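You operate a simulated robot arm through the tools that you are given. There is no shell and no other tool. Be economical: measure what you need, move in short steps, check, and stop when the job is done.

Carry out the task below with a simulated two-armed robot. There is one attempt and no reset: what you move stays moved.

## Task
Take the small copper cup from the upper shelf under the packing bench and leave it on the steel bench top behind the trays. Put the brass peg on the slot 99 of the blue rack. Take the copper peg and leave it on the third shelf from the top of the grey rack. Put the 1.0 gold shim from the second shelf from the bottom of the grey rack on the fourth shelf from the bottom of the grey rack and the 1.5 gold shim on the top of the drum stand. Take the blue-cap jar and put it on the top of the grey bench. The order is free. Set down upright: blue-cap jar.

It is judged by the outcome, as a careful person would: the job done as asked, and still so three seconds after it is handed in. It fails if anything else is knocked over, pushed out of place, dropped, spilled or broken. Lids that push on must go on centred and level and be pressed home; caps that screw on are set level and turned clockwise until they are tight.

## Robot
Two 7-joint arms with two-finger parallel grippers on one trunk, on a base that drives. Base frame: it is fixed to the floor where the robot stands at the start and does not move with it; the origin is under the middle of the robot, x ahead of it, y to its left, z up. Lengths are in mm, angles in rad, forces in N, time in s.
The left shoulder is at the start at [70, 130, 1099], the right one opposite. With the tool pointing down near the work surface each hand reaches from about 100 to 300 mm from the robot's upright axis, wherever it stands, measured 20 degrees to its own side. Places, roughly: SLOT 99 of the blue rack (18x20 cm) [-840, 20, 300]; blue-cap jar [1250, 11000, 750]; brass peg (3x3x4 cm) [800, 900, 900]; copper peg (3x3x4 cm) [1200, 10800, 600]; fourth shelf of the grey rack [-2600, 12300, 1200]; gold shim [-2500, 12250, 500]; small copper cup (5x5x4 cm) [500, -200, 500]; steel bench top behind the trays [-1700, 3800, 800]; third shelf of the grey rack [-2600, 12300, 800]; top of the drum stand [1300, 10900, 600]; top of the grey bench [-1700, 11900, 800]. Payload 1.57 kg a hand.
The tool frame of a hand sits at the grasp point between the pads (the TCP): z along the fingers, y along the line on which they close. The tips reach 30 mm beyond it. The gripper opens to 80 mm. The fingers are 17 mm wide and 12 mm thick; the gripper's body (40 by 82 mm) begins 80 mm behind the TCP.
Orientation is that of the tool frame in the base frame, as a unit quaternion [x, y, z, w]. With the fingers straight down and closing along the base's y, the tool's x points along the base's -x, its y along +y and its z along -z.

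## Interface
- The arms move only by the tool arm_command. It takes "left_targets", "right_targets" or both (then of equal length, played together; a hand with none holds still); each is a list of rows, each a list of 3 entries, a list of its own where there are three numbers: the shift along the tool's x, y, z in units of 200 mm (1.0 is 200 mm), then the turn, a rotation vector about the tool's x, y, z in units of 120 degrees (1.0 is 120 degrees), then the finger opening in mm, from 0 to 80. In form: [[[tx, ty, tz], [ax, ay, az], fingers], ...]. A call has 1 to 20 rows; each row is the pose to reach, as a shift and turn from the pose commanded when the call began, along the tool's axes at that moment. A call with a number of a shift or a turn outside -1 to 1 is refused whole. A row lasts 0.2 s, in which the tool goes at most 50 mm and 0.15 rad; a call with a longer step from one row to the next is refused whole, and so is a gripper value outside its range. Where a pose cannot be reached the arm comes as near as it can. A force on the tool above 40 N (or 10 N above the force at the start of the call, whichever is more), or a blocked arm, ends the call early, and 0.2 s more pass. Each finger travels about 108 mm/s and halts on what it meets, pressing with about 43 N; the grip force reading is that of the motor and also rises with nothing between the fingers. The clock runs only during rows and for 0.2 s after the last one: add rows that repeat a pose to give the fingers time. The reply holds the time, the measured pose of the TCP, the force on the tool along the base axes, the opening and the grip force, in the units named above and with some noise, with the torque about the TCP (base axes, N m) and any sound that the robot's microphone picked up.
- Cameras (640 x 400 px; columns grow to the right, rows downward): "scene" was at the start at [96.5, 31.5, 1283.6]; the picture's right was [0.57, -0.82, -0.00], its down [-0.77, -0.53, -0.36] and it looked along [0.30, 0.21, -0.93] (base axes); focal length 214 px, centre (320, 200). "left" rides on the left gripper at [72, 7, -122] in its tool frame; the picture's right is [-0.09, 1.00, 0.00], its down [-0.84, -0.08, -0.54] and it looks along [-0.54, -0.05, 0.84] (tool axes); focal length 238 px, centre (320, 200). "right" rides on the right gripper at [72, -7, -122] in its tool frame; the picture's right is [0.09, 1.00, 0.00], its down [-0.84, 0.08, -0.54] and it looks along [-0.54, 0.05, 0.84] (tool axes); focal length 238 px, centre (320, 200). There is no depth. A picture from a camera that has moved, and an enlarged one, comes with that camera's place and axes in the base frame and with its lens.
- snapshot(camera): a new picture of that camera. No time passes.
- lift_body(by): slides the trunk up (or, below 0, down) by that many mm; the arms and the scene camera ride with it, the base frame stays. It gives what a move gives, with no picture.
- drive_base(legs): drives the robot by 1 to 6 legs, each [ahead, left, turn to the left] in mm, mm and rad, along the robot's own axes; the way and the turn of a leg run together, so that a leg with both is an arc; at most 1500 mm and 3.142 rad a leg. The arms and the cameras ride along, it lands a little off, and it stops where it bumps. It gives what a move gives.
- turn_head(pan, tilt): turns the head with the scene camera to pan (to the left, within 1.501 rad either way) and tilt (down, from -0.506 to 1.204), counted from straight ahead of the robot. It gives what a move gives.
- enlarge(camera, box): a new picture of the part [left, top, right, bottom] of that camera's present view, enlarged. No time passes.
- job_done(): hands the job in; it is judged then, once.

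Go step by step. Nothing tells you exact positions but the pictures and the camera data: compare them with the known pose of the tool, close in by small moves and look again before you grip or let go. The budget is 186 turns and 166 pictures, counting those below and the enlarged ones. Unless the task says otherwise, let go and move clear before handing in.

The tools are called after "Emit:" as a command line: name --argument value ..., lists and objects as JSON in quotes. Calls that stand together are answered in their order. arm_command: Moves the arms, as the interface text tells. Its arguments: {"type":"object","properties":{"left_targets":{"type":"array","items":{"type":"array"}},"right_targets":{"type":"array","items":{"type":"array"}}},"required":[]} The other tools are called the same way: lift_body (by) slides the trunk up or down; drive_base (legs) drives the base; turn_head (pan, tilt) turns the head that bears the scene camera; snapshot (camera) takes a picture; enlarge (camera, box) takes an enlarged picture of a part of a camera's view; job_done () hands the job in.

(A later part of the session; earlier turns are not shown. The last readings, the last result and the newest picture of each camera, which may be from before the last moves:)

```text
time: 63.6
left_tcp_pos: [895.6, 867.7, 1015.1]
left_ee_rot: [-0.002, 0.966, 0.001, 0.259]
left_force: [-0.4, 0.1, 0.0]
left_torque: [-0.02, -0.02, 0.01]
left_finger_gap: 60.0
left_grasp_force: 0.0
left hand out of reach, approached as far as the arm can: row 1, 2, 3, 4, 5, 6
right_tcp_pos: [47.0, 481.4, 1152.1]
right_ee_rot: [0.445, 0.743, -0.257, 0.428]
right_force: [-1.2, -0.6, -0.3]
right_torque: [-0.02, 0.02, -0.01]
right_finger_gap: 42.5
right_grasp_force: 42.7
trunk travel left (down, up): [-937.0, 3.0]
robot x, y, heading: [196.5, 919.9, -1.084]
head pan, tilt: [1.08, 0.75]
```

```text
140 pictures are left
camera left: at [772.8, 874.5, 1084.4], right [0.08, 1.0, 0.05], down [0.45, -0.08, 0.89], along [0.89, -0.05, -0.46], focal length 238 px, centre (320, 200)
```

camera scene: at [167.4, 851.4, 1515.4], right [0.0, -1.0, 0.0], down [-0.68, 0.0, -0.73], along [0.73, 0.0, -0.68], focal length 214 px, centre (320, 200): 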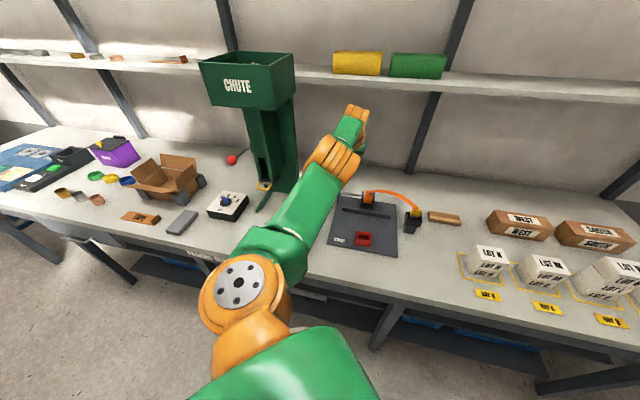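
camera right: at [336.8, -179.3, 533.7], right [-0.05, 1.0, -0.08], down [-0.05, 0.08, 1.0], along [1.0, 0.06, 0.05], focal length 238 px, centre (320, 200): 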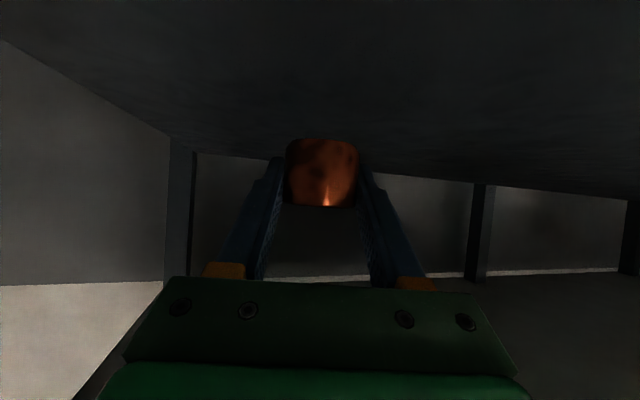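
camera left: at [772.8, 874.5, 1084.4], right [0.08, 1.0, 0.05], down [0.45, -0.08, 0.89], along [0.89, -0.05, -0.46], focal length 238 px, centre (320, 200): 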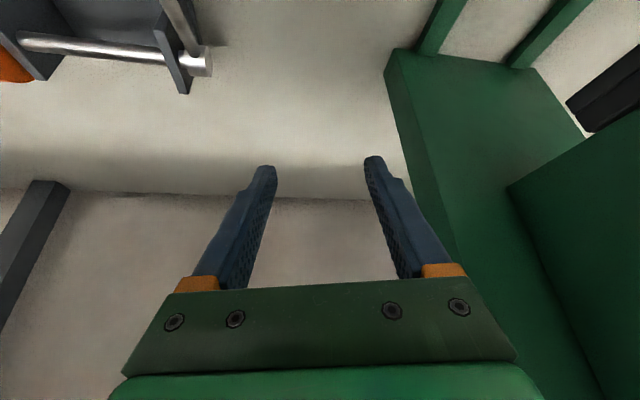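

Emit:
arm_command --left_targets '[[[0.133, 0.035, -0.129], [0, 0, 0], 60], [[0.267, 0.07, -0.258], [0, 0, 0], 60], [[0.4, 0.105, -0.387], [0, 0, 0], 60], [[0.533, 0.14, -0.516], [0, 0, 0], 60], [[0.667, 0.175, -0.645], [0, 0, 0], 60], [[0.667, 0.175, -0.645], [0, 0, 0], 60]]'

Emit:
snapshot --camera "left"

```text
time: 65.0
left_tcp_pos: [896.1, 867.7, 1014.4]
left_ee_rot: [-0.002, 0.966, 0.001, 0.259]
left_force: [0.2, -0.3, 0.9]
left_torque: [0.01, 0.01, 0.01]
left_finger_gap: 60.1
left_grasp_force: 0.1
left hand out of reach, approached as far as the arm can: row 1, 2, 3, 4, 5, 6
right_tcp_pos: [46.0, 480.6, 1152.2]
right_ee_rot: [0.446, 0.743, -0.257, 0.428]
right_force: [1.1, 0.3, -0.3]
right_torque: [0.0, -0.03, 0.0]
right_finger_gap: 42.5
right_grasp_force: 42.8
trunk travel left (down, up): [-937.0, 3.0]
robot x, y, heading: [195.1, 920.2, -1.082]
head pan, tilt: [1.08, 0.75]
```

```text
139 pictures are left
camera left: at [772.9, 874.4, 1084.4], right [0.08, 1.0, 0.05], down [0.45, -0.08, 0.89], along [0.89, -0.05, -0.46], focal length 238 px, centre (320, 200)
```

left: 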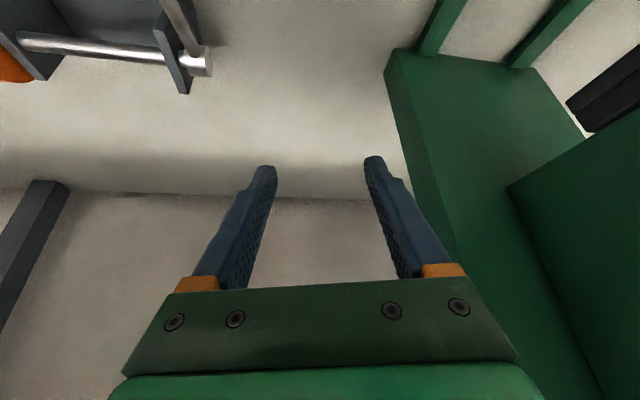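

The hand does not budge, as if the elbow is locked straight. I check the arm's shape in the scene camera.

Emit:
snapshot --camera "scene"

```text
138 pictures are left
camera scene: at [302.5, 873.9, 1515.3], right [0.0, -1.0, 0.0], down [-0.68, 0.0, -0.73], along [0.73, 0.0, -0.68], focal length 214 px, centre (320, 200)
```

scene: 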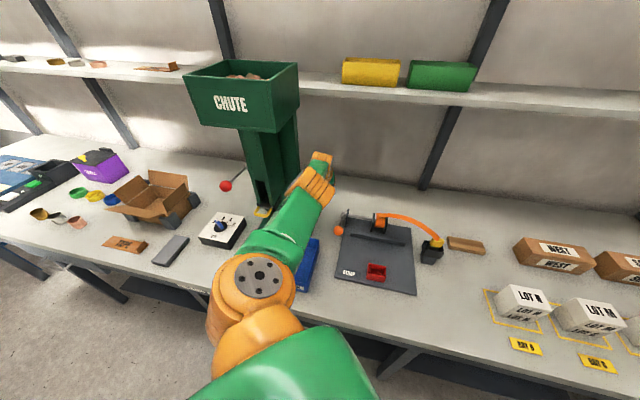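

Emit:
arm_command --left_targets '[[[-0.1, 0, -0.17], [0, 0.05, 0], 60], [[-0.2, 0, -0.34], [0, 0.1, 0], 60], [[-0.3, 0, -0.51], [0, 0.15, 0], 60], [[-0.3, 0, -0.51], [0, 0.2, 0], 60], [[-0.3, 0, -0.51], [0, 0.25, 0], 60], [[-0.3, 0, -0.51], [0, 0.25, 0], 60]]'

```text
time: 66.4
left_tcp_pos: [803.7, 917.7, 1178.2]
left_ee_rot: [0.001, 1.0, 0.005, 0.0]
left_force: [3.6, -15.9, 4.8]
left_torque: [2.0, 0.32, -0.47]
left_finger_gap: 59.7
left_grasp_force: 0.0
left hand out of reach, approached as far as the arm can: row 1, 2, 3, 4, 5, 6
right_tcp_pos: [45.2, 471.8, 1147.6]
right_ee_rot: [0.448, 0.744, -0.254, 0.425]
right_force: [1.2, -0.1, 0.0]
right_torque: [0.0, 0.01, 0.01]
right_finger_gap: 42.7
right_grasp_force: 43.4
trunk travel left (down, up): [-937.0, 3.0]
robot x, y, heading: [195.5, 911.9, -1.088]
head pan, tilt: [1.08, 0.75]
```

The left hand is touching the chute's side. I drive away from it at once, then look.

Emit:
drive_base --legs '[[52, -73, 0]]'

Emit:
snapshot --camera "scene"

```text
time: 67.5
left_tcp_pos: [766.1, 858.5, 1175.1]
left_ee_rot: [-0.002, 1.0, -0.003, -0.002]
left_force: [0.6, 1.0, -0.1]
left_torque: [-0.08, 0.03, 0.02]
left_finger_gap: 60.2
left_grasp_force: 0.0
right_tcp_pos: [9.5, 408.5, 1155.2]
right_ee_rot: [0.443, 0.742, -0.261, 0.429]
right_force: [0.5, 1.2, -0.2]
right_torque: [0.0, -0.01, -0.04]
right_finger_gap: 42.7
right_grasp_force: 43.2
trunk travel left (down, up): [-937.0, 3.0]
robot x, y, heading: [155.9, 842.4, -1.084]
head pan, tilt: [1.08, 0.75]
```

```text
137 pictures are left
camera scene: at [267.3, 805.3, 1515.3], right [0.0, -1.0, 0.01], down [-0.68, 0.0, -0.73], along [0.73, -0.01, -0.68], focal length 214 px, centre (320, 200)
```

scene: 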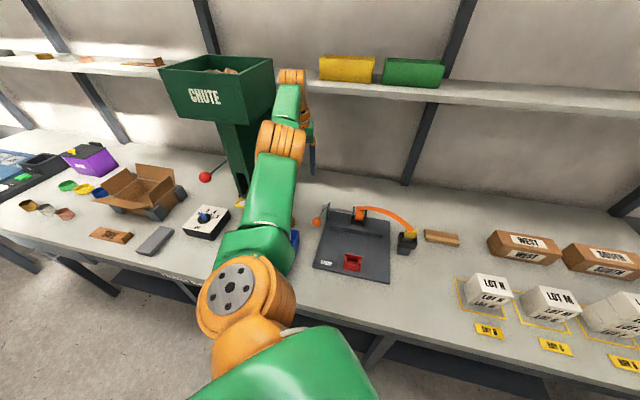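

The chute still stands. I probe with a sideways move away from it to find out how far off the commanded pose is.

Emit:
arm_command --left_targets '[[[0, -0.2, 0], [0, 0, 0], 60], [[0, -0.4, 0], [0, 0, 0], 60], [[0, -0.5, 0], [0, 0, 0], 60], [[0, -0.5, 0], [0, 0, 0], 60]]'

Emit:
arm_command --left_targets '[[[0, 0, 0.2], [0, 0, 0], 60], [[0, 0, 0.4], [0, 0, 0], 60], [[0, 0, 0.5], [0, 0, 0], 60], [[0, 0, 0.5], [0, 0, 0], 60]]'

```text
time: 68.5
left_tcp_pos: [747.0, 761.1, 1179.5]
left_ee_rot: [-0.002, 1.0, 0.001, 0.0]
left_force: [0.0, 0.1, -0.1]
left_torque: [0.04, 0.0, -0.03]
left_finger_gap: 59.9
left_grasp_force: 0.0
left hand out of reach, approached as far as the arm can: row 1, 2, 3, 4
right_tcp_pos: [6.3, 400.6, 1150.4]
right_ee_rot: [0.446, 0.744, -0.255, 0.427]
right_force: [-0.5, 1.3, -0.7]
right_torque: [-0.03, -0.02, 0.04]
right_finger_gap: 42.6
right_grasp_force: 42.9
trunk travel left (down, up): [-937.0, 3.0]
robot x, y, heading: [154.9, 842.1, -1.086]
head pan, tilt: [1.08, 0.75]
```

```text
time: 69.5
left_tcp_pos: [747.9, 761.4, 1079.2]
left_ee_rot: [-0.002, 1.0, 0.0, 0.001]
left_force: [-0.8, 0.1, 1.4]
left_torque: [-0.01, 0.0, 0.01]
left_finger_gap: 60.2
left_grasp_force: 0.0
right_tcp_pos: [6.4, 401.5, 1152.7]
right_ee_rot: [0.446, 0.743, -0.257, 0.428]
right_force: [0.4, 0.0, -0.6]
right_torque: [0.0, 0.01, 0.0]
right_finger_gap: 42.3
right_grasp_force: 42.5
trunk travel left (down, up): [-937.0, 3.0]
robot x, y, heading: [153.8, 835.6, -1.085]
head pan, tilt: [1.08, 0.75]
```

The arm responds again with the tool vertical. I retract it a bit, bring the base nearer, and then move the hand above the tray in line with the peg.

Emit:
arm_command --left_targets '[[[0.2, 0, 0], [0, 0, 0], 60], [[0.4, 0, 0], [0, 0, 0], 60], [[0.6, 0, 0], [0, 0, 0], 60], [[0.6, 0, 0], [0, 0, 0], 60]]'

Emit:
drive_base --legs '[[2, 136, 0]]'

Emit:
snapshot --camera "left"

```text
time: 70.5
left_tcp_pos: [628.1, 761.8, 1080.1]
left_ee_rot: [-0.002, 1.0, 0.002, 0.0]
left_force: [0.1, 0.0, 0.3]
left_torque: [0.0, 0.0, -0.01]
left_finger_gap: 59.8
left_grasp_force: 0.1
right_tcp_pos: [7.5, 400.9, 1152.8]
right_ee_rot: [0.445, 0.743, -0.257, 0.428]
right_force: [-0.1, -0.3, -1.4]
right_torque: [0.03, 0.03, 0.02]
right_finger_gap: 42.6
right_grasp_force: 42.8
trunk travel left (down, up): [-937.0, 3.0]
robot x, y, heading: [154.9, 840.0, -1.083]
head pan, tilt: [1.08, 0.75]
```

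```text
time: 71.8
left_tcp_pos: [745.5, 821.3, 1082.2]
left_ee_rot: [0.0, 1.0, 0.002, 0.001]
left_force: [1.0, 0.3, -0.3]
left_torque: [0.0, -0.04, 0.03]
left_finger_gap: 59.9
left_grasp_force: 0.1
right_tcp_pos: [122.0, 461.5, 1150.4]
right_ee_rot: [0.447, 0.742, -0.256, 0.429]
right_force: [-0.2, 0.5, -0.7]
right_torque: [0.0, -0.02, 0.02]
right_finger_gap: 42.2
right_grasp_force: 43.1
trunk travel left (down, up): [-937.0, 3.0]
robot x, y, heading: [276.1, 898.0, -1.087]
head pan, tilt: [1.08, 0.75]
```

```text
136 pictures are left
camera left: at [673.8, 827.7, 1203.1], right [0.09, 1.0, 0.0], down [0.83, -0.08, 0.54], along [0.54, -0.05, -0.84], focal length 238 px, centre (320, 200)
```

left: 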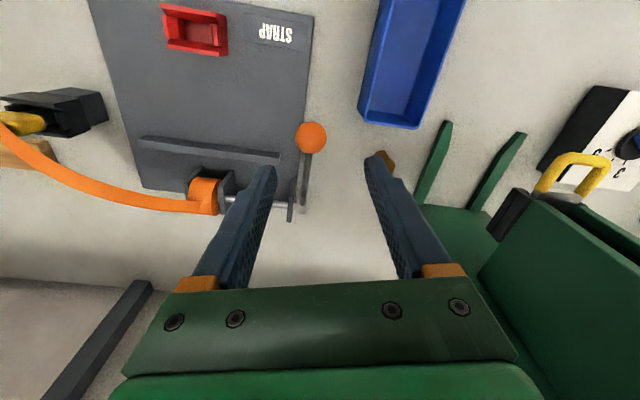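

The peg is at about (808, 908); the orange lever ball lies at y≈809 and the chute beyond y≈950. I go in between them and lower by the trunk.

Emit:
arm_command --left_targets '[[[-0.125, 0.165, 0], [0, 0, 0], 60], [[-0.25, 0.33, 0], [0, 0, 0], 60], [[-0.25, 0.33, 0], [0, 0, 0], 60]]'

Emit:
lift_body --by -125

Emit:
snapshot --camera "left"

```text
time: 72.6
left_tcp_pos: [799.3, 889.2, 1081.5]
left_ee_rot: [-0.001, 1.0, 0.001, 0.0]
left_force: [-0.4, 0.3, 0.0]
left_torque: [-0.01, -0.02, 0.02]
left_finger_gap: 60.1
left_grasp_force: 0.0
right_tcp_pos: [126.0, 464.0, 1151.7]
right_ee_rot: [0.448, 0.742, -0.257, 0.427]
right_force: [0.2, -0.6, -1.1]
right_torque: [-0.01, 0.01, 0.03]
right_finger_gap: 42.7
right_grasp_force: 43.2
trunk travel left (down, up): [-937.0, 3.0]
robot x, y, heading: [278.9, 901.2, -1.087]
head pan, tilt: [1.08, 0.75]
```

```text
time: 74.1
left_tcp_pos: [798.4, 888.8, 955.6]
left_ee_rot: [0.0, 1.0, 0.0, 0.0]
left_force: [0.3, 0.0, 0.0]
left_torque: [0.0, -0.02, 0.0]
left_finger_gap: 60.1
left_grasp_force: 0.0
right_tcp_pos: [125.8, 464.0, 1026.3]
right_ee_rot: [0.447, 0.742, -0.258, 0.428]
right_force: [-0.2, -0.5, -0.2]
right_torque: [0.0, 0.0, -0.03]
right_finger_gap: 42.9
right_grasp_force: 42.6
trunk travel left (down, up): [-812.0, 128.0]
robot x, y, heading: [278.1, 900.7, -1.083]
head pan, tilt: [1.08, 0.75]
```

```text
135 pictures are left
camera left: at [727.3, 895.7, 1077.5], right [0.09, 1.0, 0.0], down [0.84, -0.08, 0.54], along [0.54, -0.05, -0.84], focal length 238 px, centre (320, 200)
```

left: 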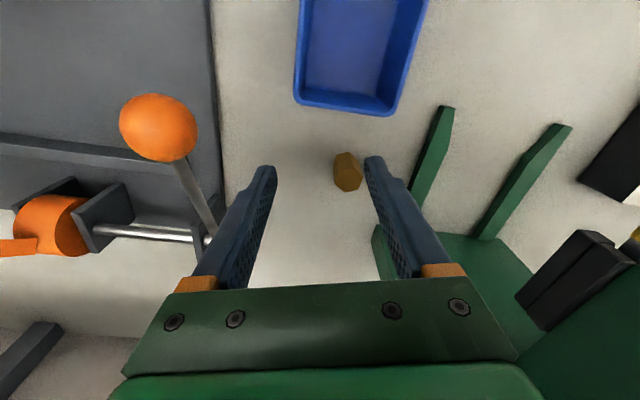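

Peg refined at (822, 911), top at about z 900. I align over it and lower to z 915, then check.

Emit:
arm_command --left_targets '[[[-0.06, 0.06, 0], [0, 0, 0], 60], [[-0.12, 0.112, 0], [0, 0, 0], 60], [[-0.12, 0.112, 0.1], [0, 0, 0], 60], [[-0.12, 0.112, 0.2], [0, 0, 0], 60], [[-0.12, 0.112, 0.2], [0, 0, 0], 60]]'

Emit:
snapshot --camera "left"

```text
time: 75.3
left_tcp_pos: [823.2, 911.6, 914.9]
left_ee_rot: [0.0, 1.0, 0.001, 0.0]
left_force: [0.4, 0.8, 0.7]
left_torque: [0.0, -0.03, -0.02]
left_finger_gap: 60.3
left_grasp_force: 0.1
right_tcp_pos: [126.9, 463.6, 1027.3]
right_ee_rot: [0.447, 0.742, -0.258, 0.427]
right_force: [1.3, 0.2, -1.0]
right_torque: [-0.01, 0.0, -0.04]
right_finger_gap: 42.6
right_grasp_force: 42.7
trunk travel left (down, up): [-812.0, 128.0]
robot x, y, heading: [280.2, 901.2, -1.083]
head pan, tilt: [1.08, 0.75]
```

```text
134 pictures are left
camera left: at [751.7, 918.4, 1037.5], right [0.09, 1.0, 0.0], down [0.84, -0.08, 0.54], along [0.54, -0.05, -0.84], focal length 238 px, centre (320, 200)
```

left: 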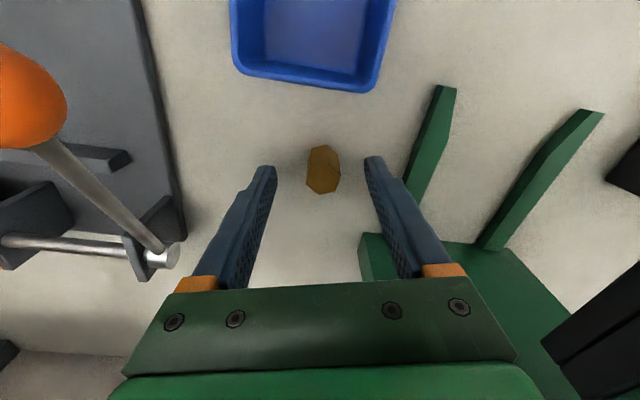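

Peg is centred between the fingers. I descend 17 mm, close and lift slightly.

Emit:
arm_command --left_targets '[[[0, 0.005, 0.045], [0, 0, 0], 60], [[0, 0.005, 0.085], [0, 0, 0], 60], [[0, 0.005, 0.085], [0, 0, 0], 40], [[0, 0.005, 0.085], [0, 0, 0], 12], [[0, 0.005, 0.085], [0, 0, 0], 12], [[0, 0.005, 0.085], [0, 0, 0], 12], [[0, 0.005, -0.1], [0, 0, 0], 12], [[0, 0.005, -0.3], [0, 0, 0], 12], [[0, 0.005, -0.3], [0, 0, 0], 12]]'

Emit:
snapshot --camera "left"

```text
time: 77.3
left_tcp_pos: [824.0, 913.0, 975.1]
left_ee_rot: [0.001, 1.0, 0.0, -0.001]
left_force: [0.7, 0.3, -2.1]
left_torque: [0.02, 0.04, -0.03]
left_finger_gap: 25.7
left_grasp_force: 36.7
right_tcp_pos: [128.0, 463.1, 1027.9]
right_ee_rot: [0.446, 0.742, -0.258, 0.428]
right_force: [0.2, -0.1, -0.5]
right_torque: [-0.02, 0.0, -0.02]
right_finger_gap: 42.3
right_grasp_force: 42.8
trunk travel left (down, up): [-812.0, 128.0]
robot x, y, heading: [277.7, 903.4, -1.085]
head pan, tilt: [1.08, 0.75]
```

```text
133 pictures are left
camera left: at [752.3, 919.0, 1097.3], right [0.09, 1.0, 0.0], down [0.84, -0.08, 0.54], along [0.54, -0.05, -0.84], focal length 238 px, centre (320, 200)
```

left: 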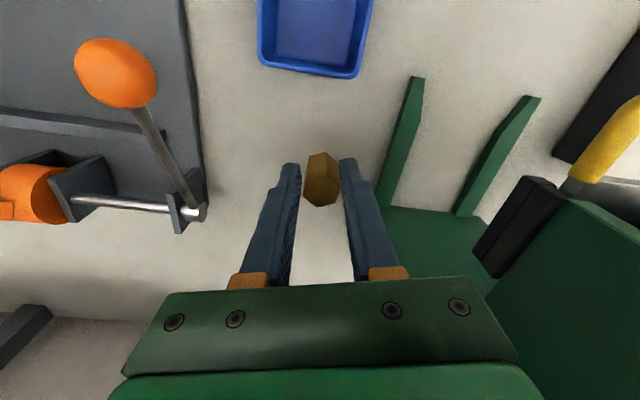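

The brass peg is held. I back away from the bench and look at the blue rack.

Emit:
drive_base --legs '[[-154, -292, 0]]'

Emit:
turn_head --pan -1.5 --tilt 0.55

Emit:
snapshot --camera "scene"

```text
time: 79.5
left_tcp_pos: [493.5, 915.3, 973.8]
left_ee_rot: [0.001, 1.0, 0.0, -0.002]
left_force: [0.8, -0.4, -1.8]
left_torque: [0.03, 0.04, 0.02]
left_finger_gap: 25.9
left_grasp_force: 37.1
right_tcp_pos: [-203.4, 467.8, 1027.8]
right_ee_rot: [0.446, 0.744, -0.257, 0.426]
right_force: [-0.3, -0.2, -0.8]
right_torque: [0.02, 0.01, -0.02]
right_finger_gap: 42.5
right_grasp_force: 42.3
trunk travel left (down, up): [-812.0, 128.0]
robot x, y, heading: [-55.4, 907.1, -1.091]
head pan, tilt: [1.08, 0.75]
```

```text
time: 81.8
left_tcp_pos: [491.8, 914.7, 974.8]
left_ee_rot: [0.001, 1.0, 0.0, 0.0]
left_force: [-0.6, -0.4, -1.1]
left_torque: [0.06, 0.02, 0.01]
left_finger_gap: 25.6
left_grasp_force: 37.3
right_tcp_pos: [-205.6, 468.3, 1026.6]
right_ee_rot: [0.448, 0.741, -0.259, 0.428]
right_force: [0.8, -1.1, -0.5]
right_torque: [0.02, -0.02, -0.01]
right_finger_gap: 42.6
right_grasp_force: 43.0
trunk travel left (down, up): [-812.0, 128.0]
robot x, y, heading: [-53.4, 905.2, -1.089]
head pan, tilt: [-1.499, 0.55]
```

```text
132 pictures are left
camera scene: at [-106.4, 813.2, 1407.8], right [-0.53, 0.85, 0.0], down [0.44, 0.28, -0.85], along [-0.73, -0.45, -0.52], focal length 214 px, centre (320, 200)
```

scene: 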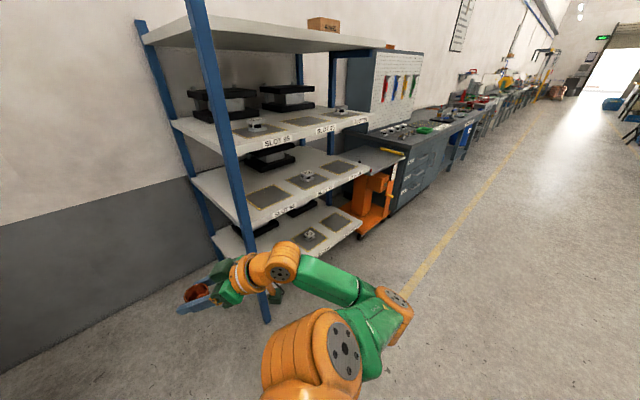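

The blue rack faces me at a slant: its front edge runs from about (-611, 86) toward (-1590, 310), labels toward +y. I turn to face it in front of slot 99 and look.

Emit:
drive_base --legs '[[-70, -133, 0], [0, 0, -0.709], [320, -421, 0]]'

Emit:
turn_head --pan 0 --tilt 0.8

Emit:
lift_body --by -250

Emit:
snapshot --camera "scene"

```text
time: 87.8
left_tcp_pos: [-270.5, 343.5, 975.7]
left_ee_rot: [0.352, 0.936, -0.001, 0.0]
left_force: [0.5, 0.4, -0.4]
left_torque: [-0.03, 0.01, -0.01]
left_finger_gap: 12.0
left_grasp_force: 0.0
right_tcp_pos: [-1089.4, 463.3, 1026.6]
right_ee_rot: [0.678, 0.539, -0.392, 0.31]
right_force: [-0.1, -0.2, -0.3]
right_torque: [0.01, 0.0, -0.01]
right_finger_gap: 42.6
right_grasp_force: 43.1
trunk travel left (down, up): [-812.0, 128.0]
robot x, y, heading: [-690.7, 694.4, -1.812]
head pan, tilt: [-1.499, 0.55]
```

```text
time: 89.4
left_tcp_pos: [-270.4, 342.6, 974.6]
left_ee_rot: [0.352, 0.936, 0.001, 0.0]
left_force: [0.0, 0.2, 0.1]
left_torque: [0.02, -0.01, 0.01]
left_finger_gap: 11.8
left_grasp_force: 0.2
right_tcp_pos: [-1089.8, 462.2, 1026.9]
right_ee_rot: [0.679, 0.538, -0.392, 0.31]
right_force: [0.2, 0.3, -0.4]
right_torque: [0.0, 0.01, -0.01]
right_finger_gap: 42.5
right_grasp_force: 42.7
trunk travel left (down, up): [-812.0, 128.0]
robot x, y, heading: [-689.8, 690.4, -1.808]
head pan, tilt: [0.0, 0.799]
```

```text
time: 92.0
left_tcp_pos: [-269.9, 342.8, 725.9]
left_ee_rot: [0.352, 0.936, 0.0, 0.001]
left_force: [0.4, 0.1, -0.7]
left_torque: [0.02, 0.01, 0.0]
left_finger_gap: 11.9
left_grasp_force: 0.3
right_tcp_pos: [-1091.1, 462.4, 777.0]
right_ee_rot: [0.68, 0.538, -0.391, 0.309]
right_force: [-0.6, -0.6, 0.2]
right_torque: [-0.02, 0.0, 0.02]
right_finger_gap: 42.3
right_grasp_force: 42.7
trunk travel left (down, up): [-562.0, 378.0]
robot x, y, heading: [-687.2, 689.4, -1.802]
head pan, tilt: [0.0, 0.799]
```

```text
131 pictures are left
camera scene: at [-719.1, 565.5, 1136.4], right [-0.97, 0.23, 0.0], down [0.17, 0.7, -0.7], along [-0.16, -0.68, -0.72], focal length 214 px, centre (320, 200)
```

scene: 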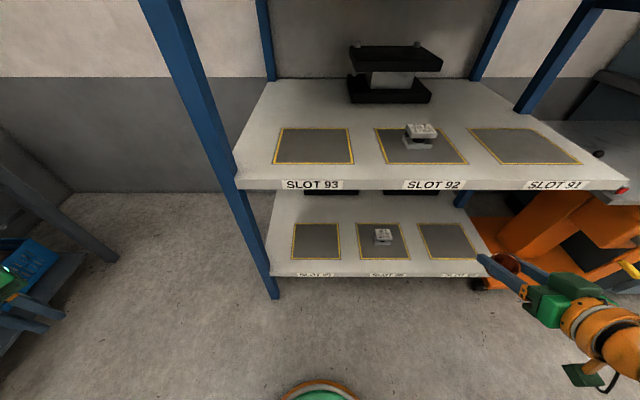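

The left gripper is empty: the peg slipped out somewhere on the drive. I look for it on the floor.

Emit:
snapshot --camera "left"

Emit:
turn_head --pan 1.5 --tilt 0.9

Emit:
snapshot --camera "scene"

```text
130 pictures are left
camera left: at [-319.8, 394.5, 847.3], right [0.72, 0.69, 0.0], down [0.58, -0.61, 0.54], along [0.37, -0.39, -0.84], focal length 238 px, centre (320, 200)
```

left: 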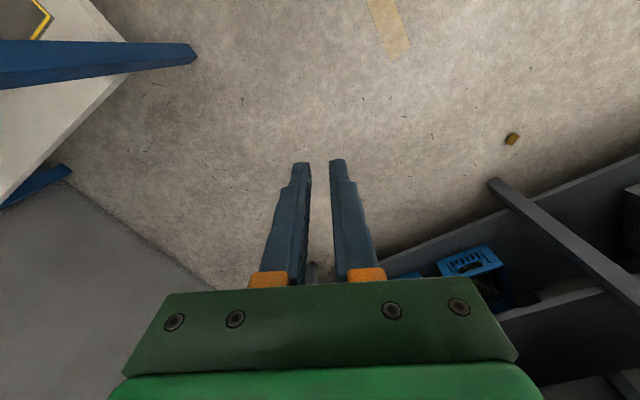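

```text
time: 93.6
left_tcp_pos: [-271.3, 342.4, 725.8]
left_ee_rot: [0.352, 0.936, 0.0, 0.0]
left_force: [-0.8, -0.6, 0.1]
left_torque: [0.01, -0.03, 0.05]
left_finger_gap: 12.2
left_grasp_force: 0.1
right_tcp_pos: [-1090.4, 462.0, 776.8]
right_ee_rot: [0.679, 0.538, -0.392, 0.31]
right_force: [0.2, 1.3, -0.3]
right_torque: [0.01, -0.02, -0.02]
right_finger_gap: 42.6
right_grasp_force: 42.8
trunk travel left (down, up): [-562.0, 378.0]
robot x, y, heading: [-688.9, 690.9, -1.804]
head pan, tilt: [1.499, 0.901]
```

```text
129 pictures are left
camera scene: at [-628.3, 621.1, 1128.4], right [-0.3, -0.95, 0.0], down [-0.75, 0.24, -0.62], along [0.59, -0.19, -0.78], focal length 214 px, centre (320, 200)
```

scene: 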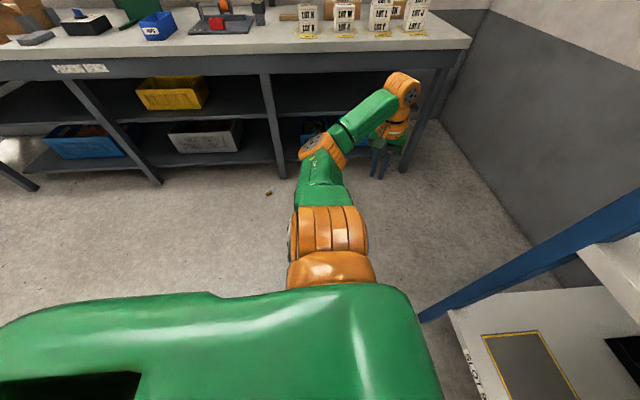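

The peg lies on the floor near (370, 668), just in front of the bench. I pull the left hand in, back off from the rack, and drive to where I can pick it up.

Emit:
arm_command --left_targets '[[[0.15, -0.065, 0.08], [0, 0, 0], 60], [[0.31, -0.13, 0.17], [0, 0, 0], 60], [[0.47, -0.195, 0.25], [0, 0, 0], 60], [[0.63, -0.26, 0.33], [0, 0, 0], 60], [[0.79, -0.325, 0.42], [0, 0, 0], 60], [[0.953, -0.39, 0.5], [0, 0, 0], 60], [[0.953, -0.39, 0.5], [0, 0, 0], 60]]'

Emit:
drive_base --legs '[[-200, 0, 0], [0, 0, 0.904], [540, 330, 0]]'

Emit:
turn_head --pan 0.9 --tilt 1.1

Emit:
snapshot --camera "left"

Emit:
snapshot --camera "scene"

```text
time: 95.2
left_tcp_pos: [-465.1, 409.4, 624.8]
left_ee_rot: [0.351, 0.936, -0.001, 0.0]
left_force: [0.7, 0.6, -0.2]
left_torque: [0.01, -0.01, -0.01]
left_finger_gap: 59.9
left_grasp_force: 0.0
right_tcp_pos: [-1090.7, 463.1, 776.9]
right_ee_rot: [0.679, 0.538, -0.391, 0.31]
right_force: [0.0, 0.5, 0.6]
right_torque: [0.03, 0.01, 0.0]
right_finger_gap: 42.8
right_grasp_force: 43.1
trunk travel left (down, up): [-562.0, 378.0]
robot x, y, heading: [-690.3, 689.2, -1.811]
head pan, tilt: [1.499, 0.901]
```

```text
time: 102.2
left_tcp_pos: [310.5, 660.7, 626.4]
left_ee_rot: [-0.093, 0.996, 0.0, 0.0]
left_force: [0.2, 0.2, -0.4]
left_torque: [0.03, 0.02, 0.03]
left_finger_gap: 60.1
left_grasp_force: 0.0
right_tcp_pos: [-118.2, 203.4, 777.1]
right_ee_rot: [0.376, 0.781, -0.217, 0.449]
right_force: [0.1, 0.6, -1.1]
right_torque: [0.02, 0.01, -0.01]
right_finger_gap: 42.8
right_grasp_force: 43.2
trunk travel left (down, up): [-562.0, 378.0]
robot x, y, heading: [-53.1, 660.4, -0.902]
head pan, tilt: [1.499, 0.901]
```

```text
time: 103.2
left_tcp_pos: [311.8, 660.2, 626.4]
left_ee_rot: [-0.092, 0.996, -0.001, 0.0]
left_force: [-0.3, -0.1, 0.2]
left_torque: [-0.01, 0.03, -0.03]
left_finger_gap: 59.9
left_grasp_force: 0.0
right_tcp_pos: [-117.5, 203.9, 776.1]
right_ee_rot: [0.377, 0.78, -0.217, 0.45]
right_force: [0.2, -0.4, 0.2]
right_torque: [0.04, 0.02, 0.0]
right_finger_gap: 42.4
right_grasp_force: 42.9
trunk travel left (down, up): [-562.0, 378.0]
robot x, y, heading: [-52.6, 659.6, -0.902]
head pan, tilt: [0.901, 1.1]
```

```text
128 pictures are left
camera left: at [238.9, 654.1, 747.4], right [-0.09, 1.0, 0.0], down [0.84, 0.08, 0.54], along [0.54, 0.05, -0.84], focal length 238 px, centre (320, 200)
```

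left: 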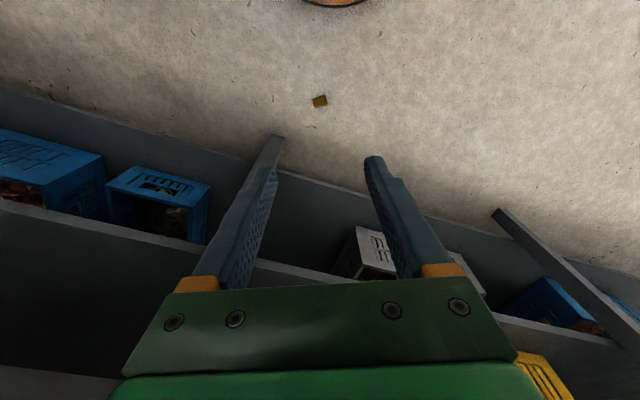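

```text
127 pictures are left
camera scene: at [43.9, 621.5, 1114.6], right [0.0, -1.0, 0.0], down [-0.89, 0.0, -0.45], along [0.45, 0.0, -0.89], focal length 214 px, centre (320, 200)
```

scene: 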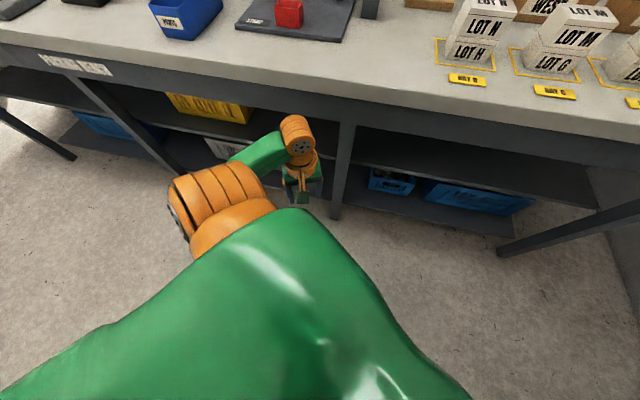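

Peg confirmed at (371, 663). I lower the trunk and look closer for its orientation.

Emit:
lift_body --by -400

Emit:
enlarge --camera "left" --box '[240, 20, 400, 120]'

```text
time: 107.1
left_tcp_pos: [310.7, 661.8, 225.8]
left_ee_rot: [-0.092, 0.996, 0.0, 0.0]
left_force: [0.0, -0.2, 0.2]
left_torque: [0.02, -0.03, -0.04]
left_finger_gap: 60.1
left_grasp_force: 0.0
right_tcp_pos: [-119.7, 204.3, 376.3]
right_ee_rot: [0.377, 0.78, -0.217, 0.45]
right_force: [-0.3, -0.2, -0.4]
right_torque: [-0.03, -0.01, 0.01]
right_finger_gap: 42.7
right_grasp_force: 43.0
trunk travel left (down, up): [-162.0, 778.0]
robot x, y, heading: [-49.4, 659.7, -0.904]
head pan, tilt: [0.901, 1.1]
```

```text
4.00 times, centred on (320, 70) of left
camera zoom: at [238.9, 654.1, 347.4], right [-0.09, 1.0, 0.0], down [0.84, 0.08, 0.54], along [0.54, 0.05, -0.84], focal length 953 px, centre (320, 720)
```

zoom: 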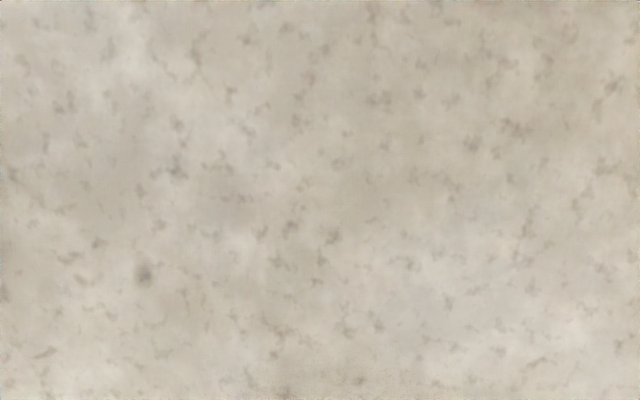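

Emit:
enlarge --camera "left" --box '[240, 100, 400, 200]'

```text
4.00 times, centred on (320, 150) of left
camera zoom: at [238.9, 654.1, 347.4], right [-0.09, 1.0, 0.0], down [0.84, 0.08, 0.54], along [0.54, 0.05, -0.84], focal length 953 px, centre (320, 400)
```

zoom: 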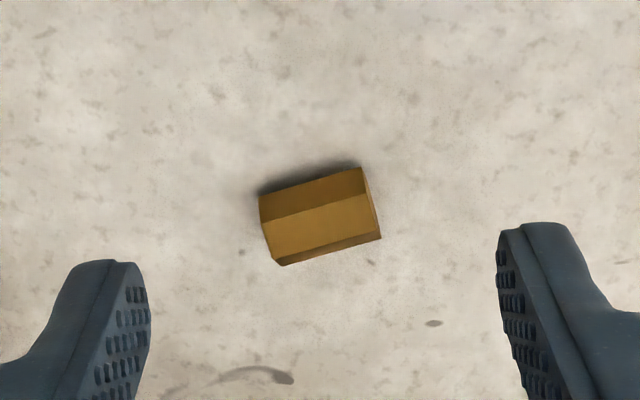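

The peg lies on a flat, its axis about 11° off my closing line. I'll grip it by its end faces: turn the tool to match, move over it, and go down to z 75.

Emit:
arm_command --left_targets '[[[-0.1, -0.011, 0.19], [0, 0, -0.03], 75], [[-0.2, -0.022, 0.38], [0, 0, -0.06], 75], [[-0.31, -0.033, 0.57], [0, 0, -0.09], 75], [[-0.31, -0.033, 0.75], [0, 0, -0.09], 75], [[-0.31, -0.033, 0.75], [0, 0, -0.09], 75]]'

Emit:
snapshot --camera "left"

```text
time: 108.3
left_tcp_pos: [373.3, 666.3, 74.2]
left_ee_rot: [-0.184, 0.983, 0.0, 0.0]
left_force: [-0.6, -0.2, 0.1]
left_torque: [0.01, -0.03, 0.01]
left_finger_gap: 75.2
left_grasp_force: 0.0
right_tcp_pos: [-118.6, 203.2, 376.1]
right_ee_rot: [0.376, 0.78, -0.217, 0.45]
right_force: [0.3, 0.3, -0.7]
right_torque: [0.01, 0.01, 0.0]
right_finger_gap: 42.6
right_grasp_force: 43.3
trunk travel left (down, up): [-162.0, 778.0]
robot x, y, heading: [-47.8, 662.2, -0.902]
head pan, tilt: [0.901, 1.1]
```

```text
124 pictures are left
camera left: at [304.0, 646.2, 196.2], right [-0.28, 0.96, 0.0], down [0.81, 0.23, 0.54], along [0.52, 0.15, -0.84], focal length 238 px, centre (320, 200)
```

left: 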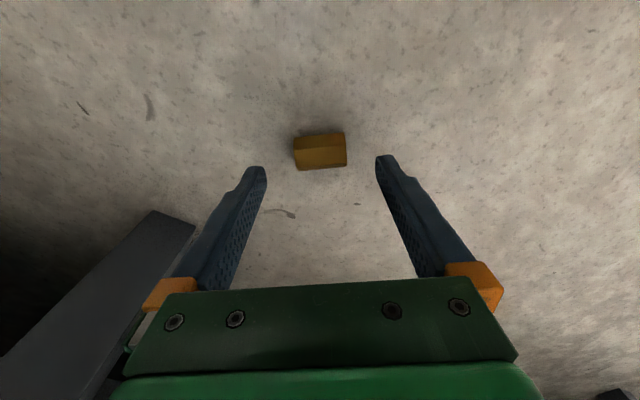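

Well centred. I trim the yaw a little, descend to z 33, and close on the ends.

Emit:
arm_command --left_targets '[[[0, 0, 0.1], [0, 0, -0.03], 75], [[0, 0, 0.18], [0, 0, -0.055], 75], [[0, 0, 0.205], [0, 0, -0.055], 75], [[0, 0, 0.205], [0, 0, -0.055], 50], [[0, 0, 0.205], [0, 0, -0.055], 20], [[0, 0, 0.205], [0, 0, -0.055], 20], [[0, 0, 0.205], [0, 0, -0.055], 20], [[0, 0, 0.205], [0, 0, -0.055], 20]]'

Emit:
snapshot --camera "left"

```text
time: 110.1
left_tcp_pos: [372.1, 665.9, 34.8]
left_ee_rot: [-0.242, 0.97, -0.001, 0.001]
left_force: [0.7, -0.3, 0.0]
left_torque: [0.05, -0.04, -0.02]
left_finger_gap: 39.4
left_grasp_force: 43.6
right_tcp_pos: [-118.8, 204.0, 376.4]
right_ee_rot: [0.376, 0.781, -0.216, 0.45]
right_force: [-0.1, -0.4, -0.4]
right_torque: [-0.01, 0.01, 0.0]
right_finger_gap: 42.5
right_grasp_force: 42.9
trunk travel left (down, up): [-162.0, 778.0]
robot x, y, heading: [-49.2, 665.7, -0.904]
head pan, tilt: [0.901, 1.1]
```

```text
123 pictures are left
camera left: at [306.3, 638.4, 156.3], right [-0.39, 0.92, 0.0], down [0.78, 0.32, 0.54], along [0.5, 0.21, -0.84], focal length 238 px, centre (320, 200)
```

left: 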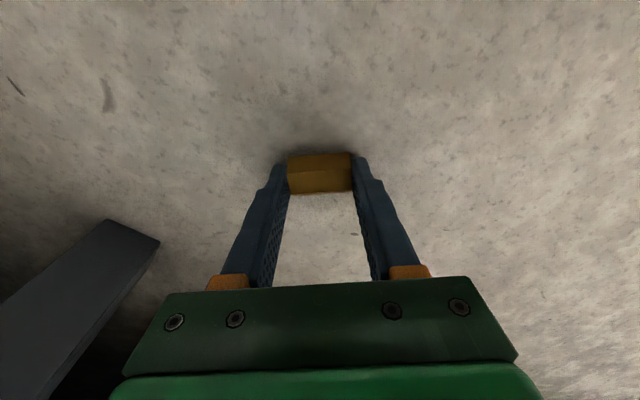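

The peg is firmly held by its ends. I lift it, fold the right hand (with the cup) down closer to the body, and raise the trunk slightly before driving to the rack; slot 99 is the left pad of the lower shelf (99, 98, 97), about (-831, 28, 300).

Emit:
arm_command --left_targets '[[[0, 0, -0.05], [0, 0, -0.055], 20], [[0, 0, -0.1], [0, 0, -0.055], 20], [[0, 0, -0.2], [0, 0, -0.055], 20], [[0, 0, -0.3], [0, 0, -0.055], 20], [[0, 0, -0.4], [0, 0, -0.055], 20], [[0, 0, -0.5], [0, 0, -0.055], 20], [[0, 0, -0.6], [0, 0, -0.055], 20], [[0, 0, -0.6], [0, 0, -0.055], 20], [[0, 0, -0.6], [0, 0, -0.055], 20], [[0, 0, -0.6], [0, 0, -0.055], 20], [[0, 0, -0.6], [0, 0, -0.055], 20], [[0, 0, -0.6], [0, 0, -0.055], 20]]' --right_targets '[[[0.063, 0.007, -0.04], [0, 0.042, 0], 30], [[0.126, 0.014, -0.081], [0, 0.083, 0], 30], [[0.189, 0.021, -0.122], [0, 0.125, 0], 30], [[0.252, 0.028, -0.163], [0, 0.167, 0], 30], [[0.315, 0.035, -0.203], [0, 0.208, 0], 30], [[0.378, 0.043, -0.244], [0, 0.25, 0], 30], [[0.44, 0.05, -0.285], [0, 0.292, 0], 30], [[0.503, 0.057, -0.325], [0, 0.333, 0], 30], [[0.566, 0.064, -0.366], [0, 0.375, 0], 30], [[0.63, 0.071, -0.407], [0, 0.417, 0], 30], [[0.692, 0.078, -0.447], [0, 0.458, 0], 30], [[0.755, 0.085, -0.488], [0, 0.5, 0], 30]]'

Emit:
lift_body --by 300

Emit:
snapshot --camera "left"

```text
time: 112.7
left_tcp_pos: [371.5, 666.7, 154.8]
left_ee_rot: [-0.297, 0.955, 0.001, -0.001]
left_force: [0.5, 0.7, -1.6]
left_torque: [-0.03, 0.02, 0.01]
left_finger_gap: 39.5
left_grasp_force: 42.9
right_tcp_pos: [-208.3, 331.8, 294.0]
right_ee_rot: [0.434, 0.901, 0.001, -0.003]
right_force: [0.0, -0.1, -0.6]
right_torque: [-0.01, -0.02, 0.01]
right_finger_gap: 42.4
right_grasp_force: 43.1
right hand out of reach, approached as far as the arm can: row 1, 2, 3, 4, 5, 6, 7, 8, 9, 10, 11, 12
trunk travel left (down, up): [-162.0, 778.0]
robot x, y, heading: [-50.8, 659.8, -0.903]
head pan, tilt: [0.901, 1.1]
```

```text
time: 115.7
left_tcp_pos: [371.5, 665.1, 455.3]
left_ee_rot: [-0.297, 0.955, -0.001, 0.0]
left_force: [-0.5, -0.2, -2.0]
left_torque: [-0.01, 0.01, 0.01]
left_finger_gap: 39.3
left_grasp_force: 42.9
right_tcp_pos: [-208.1, 331.8, 594.8]
right_ee_rot: [0.434, 0.901, 0.002, -0.002]
right_force: [0.1, 0.5, -0.5]
right_torque: [-0.01, 0.03, 0.01]
right_finger_gap: 42.6
right_grasp_force: 42.8
trunk travel left (down, up): [-462.0, 478.0]
robot x, y, heading: [-47.6, 659.8, -0.902]
head pan, tilt: [0.901, 1.1]
```

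```text
122 pictures are left
camera left: at [309.7, 630.3, 576.6], right [-0.49, 0.87, 0.0], down [0.73, 0.41, 0.54], along [0.47, 0.27, -0.84], focal length 238 px, centre (320, 200)
```

left: 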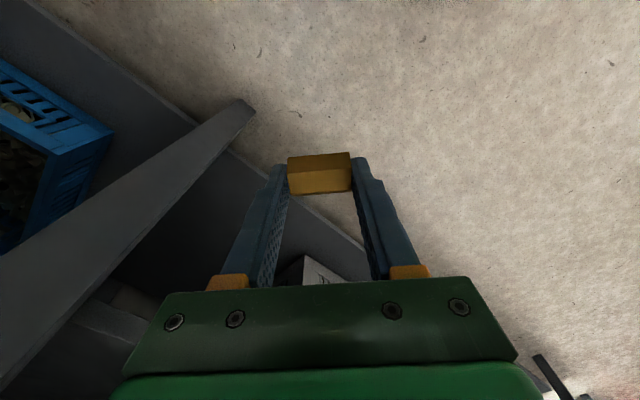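

Both hands are set. I drive round to stand back in front of slot 99, then swing the left hand to the front.

Emit:
drive_base --legs '[[-592, -363, 0], [0, 0, -0.897]]'

Emit:
arm_command --left_targets '[[[0, 0, -0.05], [0, 0, 0.072], 20], [[0, 0, -0.1], [0, 0, 0.144], 20], [[0, 0, -0.15], [0, 0, 0.216], 20], [[0, 0, -0.15], [0, 0, 0.288], 20], [[0, 0, -0.15], [0, 0, 0.36], 20], [[0, 0, -0.15], [0, 0, 0.432], 20], [[0, 0, -0.15], [0, 0, 0.504], 20], [[0, 0, -0.15], [0, 0, 0.576], 20], [[0, 0, -0.15], [0, 0, 0.648], 20], [[0, 0, -0.15], [0, 0, 0.72], 20]]'

Emit:
turn_head --pan 0 --tilt 0.7

Emit:
snapshot --camera "scene"

```text
time: 121.8
left_tcp_pos: [-436.1, 576.4, 455.5]
left_ee_rot: [0.148, 0.989, 0.0, 0.0]
left_force: [0.2, 0.1, -1.7]
left_torque: [0.02, -0.02, -0.01]
left_finger_gap: 39.2
left_grasp_force: 43.4
right_tcp_pos: [-1057.9, 822.6, 594.2]
right_ee_rot: [0.783, 0.621, 0.002, 0.0]
right_force: [-0.6, -0.3, 0.5]
right_torque: [0.0, 0.02, -0.01]
right_finger_gap: 42.6
right_grasp_force: 42.9
trunk travel left (down, up): [-462.0, 478.0]
robot x, y, heading: [-703.2, 903.8, -1.805]
head pan, tilt: [0.901, 1.1]
```

```text
time: 124.0
left_tcp_pos: [-436.5, 576.9, 484.3]
left_ee_rot: [0.786, 0.619, 0.001, 0.0]
left_force: [-0.8, 0.3, -2.2]
left_torque: [-0.01, 0.01, 0.01]
left_finger_gap: 38.9
left_grasp_force: 42.8
right_tcp_pos: [-1058.1, 823.0, 593.6]
right_ee_rot: [0.783, 0.622, 0.001, -0.001]
right_force: [0.2, -0.9, -0.7]
right_torque: [-0.02, 0.0, 0.0]
right_finger_gap: 42.7
right_grasp_force: 42.6
trunk travel left (down, up): [-462.0, 478.0]
robot x, y, heading: [-703.3, 909.3, -1.802]
head pan, tilt: [0.901, 1.1]
```

```text
time: 125.2
left_tcp_pos: [-436.7, 575.7, 483.2]
left_ee_rot: [0.784, 0.62, -0.001, 0.0]
left_force: [-0.1, 0.0, -2.2]
left_torque: [-0.01, 0.0, -0.03]
left_finger_gap: 39.4
left_grasp_force: 42.7
right_tcp_pos: [-1058.5, 824.0, 593.6]
right_ee_rot: [0.784, 0.621, 0.001, 0.0]
right_force: [-0.3, 0.1, 0.2]
right_torque: [0.0, 0.01, 0.0]
right_finger_gap: 42.4
right_grasp_force: 43.0
trunk travel left (down, up): [-462.0, 478.0]
robot x, y, heading: [-701.3, 905.5, -1.805]
head pan, tilt: [0.0, 0.7]
```

```text
121 pictures are left
camera scene: at [-733.0, 773.0, 1044.5], right [-0.97, 0.23, 0.0], down [0.15, 0.63, -0.76], along [-0.18, -0.74, -0.64], focal length 214 px, centre (320, 200)
```

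scene: 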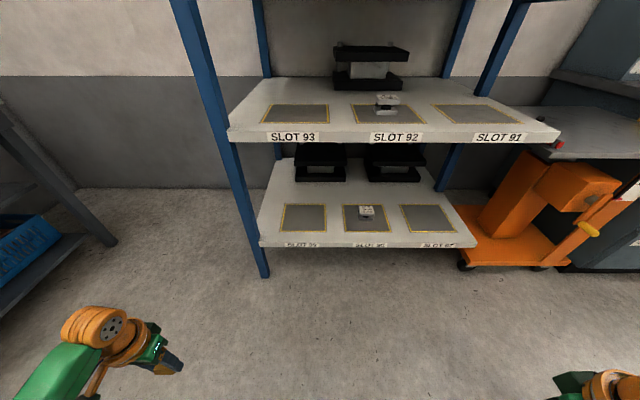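

Slot 99 is at (-838, 28, 296), with its shelf edge about 150 mm in front. I bring the hand to the front, lower the trunk and come closer.

Emit:
arm_command --left_targets '[[[-0.09, -0.143, -0.1], [0, 0, 0], 20], [[-0.186, -0.286, -0.2], [0, 0, 0], 20], [[-0.28, -0.429, -0.3], [0, 0, 0], 20], [[-0.37, -0.571, -0.4], [0, 0, 0], 20], [[-0.464, -0.714, -0.5], [0, 0, 0], 20], [[-0.557, -0.857, -0.6], [0, 0, 0], 20], [[-0.65, -1.0, -0.7], [0, 0, 0], 20], [[-0.65, -1.0, -0.7], [0, 0, 0], 20]]'

Emit:
lift_body --by -225

Emit:
drive_base --legs '[[380, -63, 0]]'

Emit:
snapshot --camera "left"

Emit:
snapshot --camera "scene"

```text
time: 127.0
left_tcp_pos: [-659.7, 495.2, 624.6]
left_ee_rot: [0.785, 0.62, 0.001, -0.001]
left_force: [-0.4, -0.3, -2.6]
left_torque: [0.01, 0.03, -0.01]
left_finger_gap: 39.2
left_grasp_force: 43.2
right_tcp_pos: [-1059.5, 823.2, 593.8]
right_ee_rot: [0.784, 0.621, 0.001, -0.001]
right_force: [0.3, -0.4, -0.3]
right_torque: [0.01, -0.03, 0.0]
right_finger_gap: 42.2
right_grasp_force: 42.6
trunk travel left (down, up): [-462.0, 478.0]
robot x, y, heading: [-702.0, 903.5, -1.802]
head pan, tilt: [0.0, 0.7]
```

```text
time: 129.4
left_tcp_pos: [-661.4, 496.0, 399.6]
left_ee_rot: [0.785, 0.62, 0.0, 0.0]
left_force: [0.8, -0.2, -1.5]
left_torque: [0.01, -0.01, 0.03]
left_finger_gap: 39.4
left_grasp_force: 42.9
right_tcp_pos: [-1058.3, 823.0, 369.1]
right_ee_rot: [0.784, 0.621, 0.002, 0.0]
right_force: [0.6, 0.6, 0.4]
right_torque: [-0.02, -0.03, 0.01]
right_finger_gap: 42.5
right_grasp_force: 43.6
trunk travel left (down, up): [-237.0, 703.0]
robot x, y, heading: [-703.9, 906.6, -1.803]
head pan, tilt: [0.0, 0.7]
```

```text
time: 131.8
left_tcp_pos: [-808.8, 140.2, 400.0]
left_ee_rot: [0.785, 0.619, 0.001, 0.0]
left_force: [0.5, 0.3, -2.0]
left_torque: [0.0, 0.02, -0.02]
left_finger_gap: 39.3
left_grasp_force: 42.6
right_tcp_pos: [-1207.7, 466.3, 369.3]
right_ee_rot: [0.783, 0.622, 0.002, -0.001]
right_force: [-0.2, 0.1, -0.1]
right_torque: [-0.02, 0.0, -0.02]
right_finger_gap: 42.5
right_grasp_force: 43.1
trunk travel left (down, up): [-237.0, 703.0]
robot x, y, heading: [-850.5, 548.0, -1.806]
head pan, tilt: [0.0, 0.7]
```

```text
120 pictures are left
camera left: at [-785.3, 208.5, 522.4], right [0.95, -0.32, 0.0], down [-0.27, -0.8, 0.54], along [-0.17, -0.51, -0.84], focal length 238 px, centre (320, 200)
```

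left: 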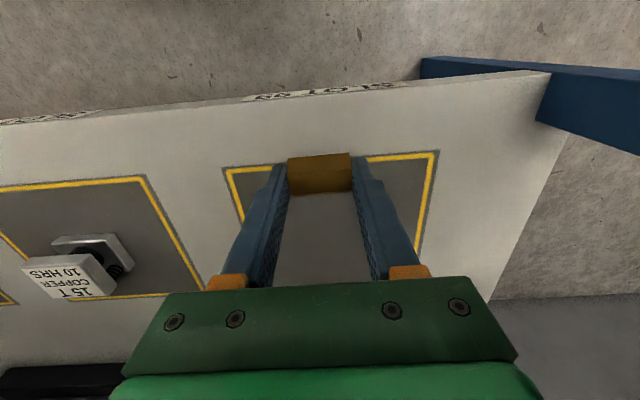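

```text
119 pictures are left
camera scene: at [-881.9, 417.3, 819.5], right [-0.97, 0.23, 0.0], down [0.15, 0.63, -0.76], along [-0.18, -0.74, -0.64], focal length 214 px, centre (320, 200)
```

scene: 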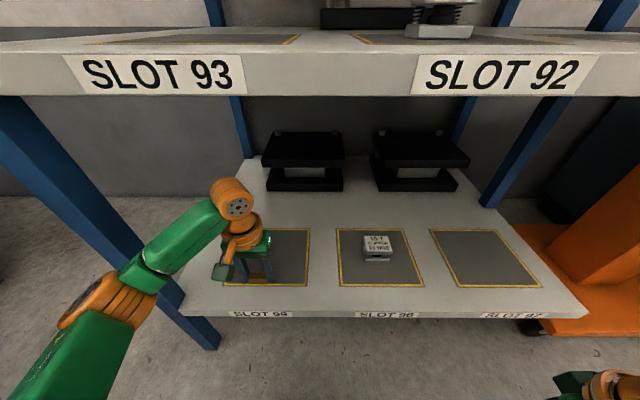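

Slot 99 is confirmed and empty. I drive in 112 mm and lower to just above the pad.

Emit:
drive_base --legs '[[112, 0, 0]]'

Emit:
arm_command --left_targets '[[[0, 0, 0.15], [0, 0, 0], 20], [[0, 0, 0.28], [0, 0, 0], 20], [[0, 0, 0.28], [0, 0, 0], 20]]'

Emit:
snapshot --camera "left"

Emit:
snapshot --camera "scene"

```text
time: 133.0
left_tcp_pos: [-834.2, 30.6, 400.2]
left_ee_rot: [0.784, 0.62, 0.001, 0.0]
left_force: [-0.4, -0.6, -1.4]
left_torque: [0.05, -0.01, 0.0]
left_finger_gap: 39.1
left_grasp_force: 43.5
right_tcp_pos: [-1234.1, 358.6, 368.5]
right_ee_rot: [0.783, 0.621, 0.002, 0.0]
right_force: [0.4, -0.9, -0.2]
right_torque: [-0.06, -0.02, -0.01]
right_finger_gap: 42.5
right_grasp_force: 42.8
trunk travel left (down, up): [-237.0, 703.0]
robot x, y, heading: [-877.2, 441.4, -1.799]
head pan, tilt: [0.0, 0.7]
```

```text
time: 133.8
left_tcp_pos: [-834.1, 33.0, 345.4]
left_ee_rot: [0.785, 0.62, 0.001, 0.0]
left_force: [-0.6, 0.6, -1.9]
left_torque: [0.01, 0.0, 0.02]
left_finger_gap: 39.2
left_grasp_force: 42.9
right_tcp_pos: [-1232.7, 358.0, 369.2]
right_ee_rot: [0.783, 0.622, 0.002, -0.001]
right_force: [-0.2, 1.2, -0.3]
right_torque: [0.0, 0.01, 0.0]
right_finger_gap: 42.7
right_grasp_force: 43.3
trunk travel left (down, up): [-237.0, 703.0]
robot x, y, heading: [-875.0, 439.9, -1.804]
head pan, tilt: [0.0, 0.7]
```

```text
118 pictures are left
camera left: at [-811.3, 100.5, 466.9], right [0.95, -0.32, 0.0], down [-0.27, -0.8, 0.54], along [-0.17, -0.51, -0.84], focal length 238 px, centre (320, 200)
```

left: 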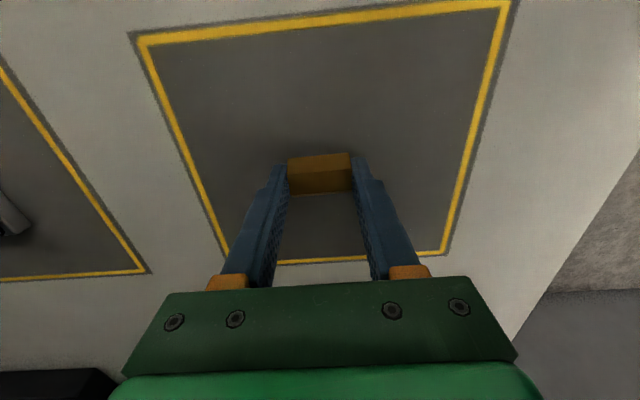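

```text
117 pictures are left
camera scene: at [-907.7, 308.3, 819.5], right [-0.97, 0.23, 0.0], down [0.15, 0.63, -0.76], along [-0.18, -0.74, -0.64], focal length 214 px, centre (320, 200)
```

scene: 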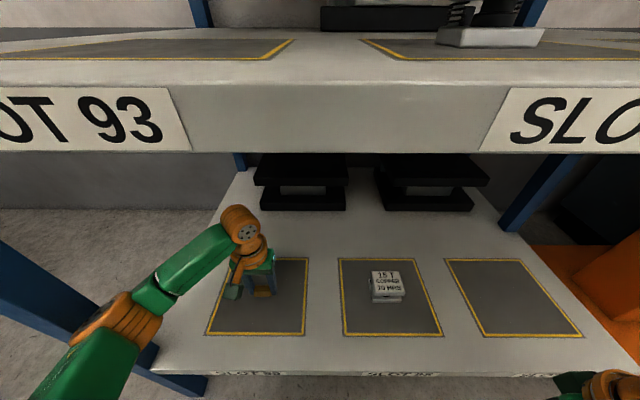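

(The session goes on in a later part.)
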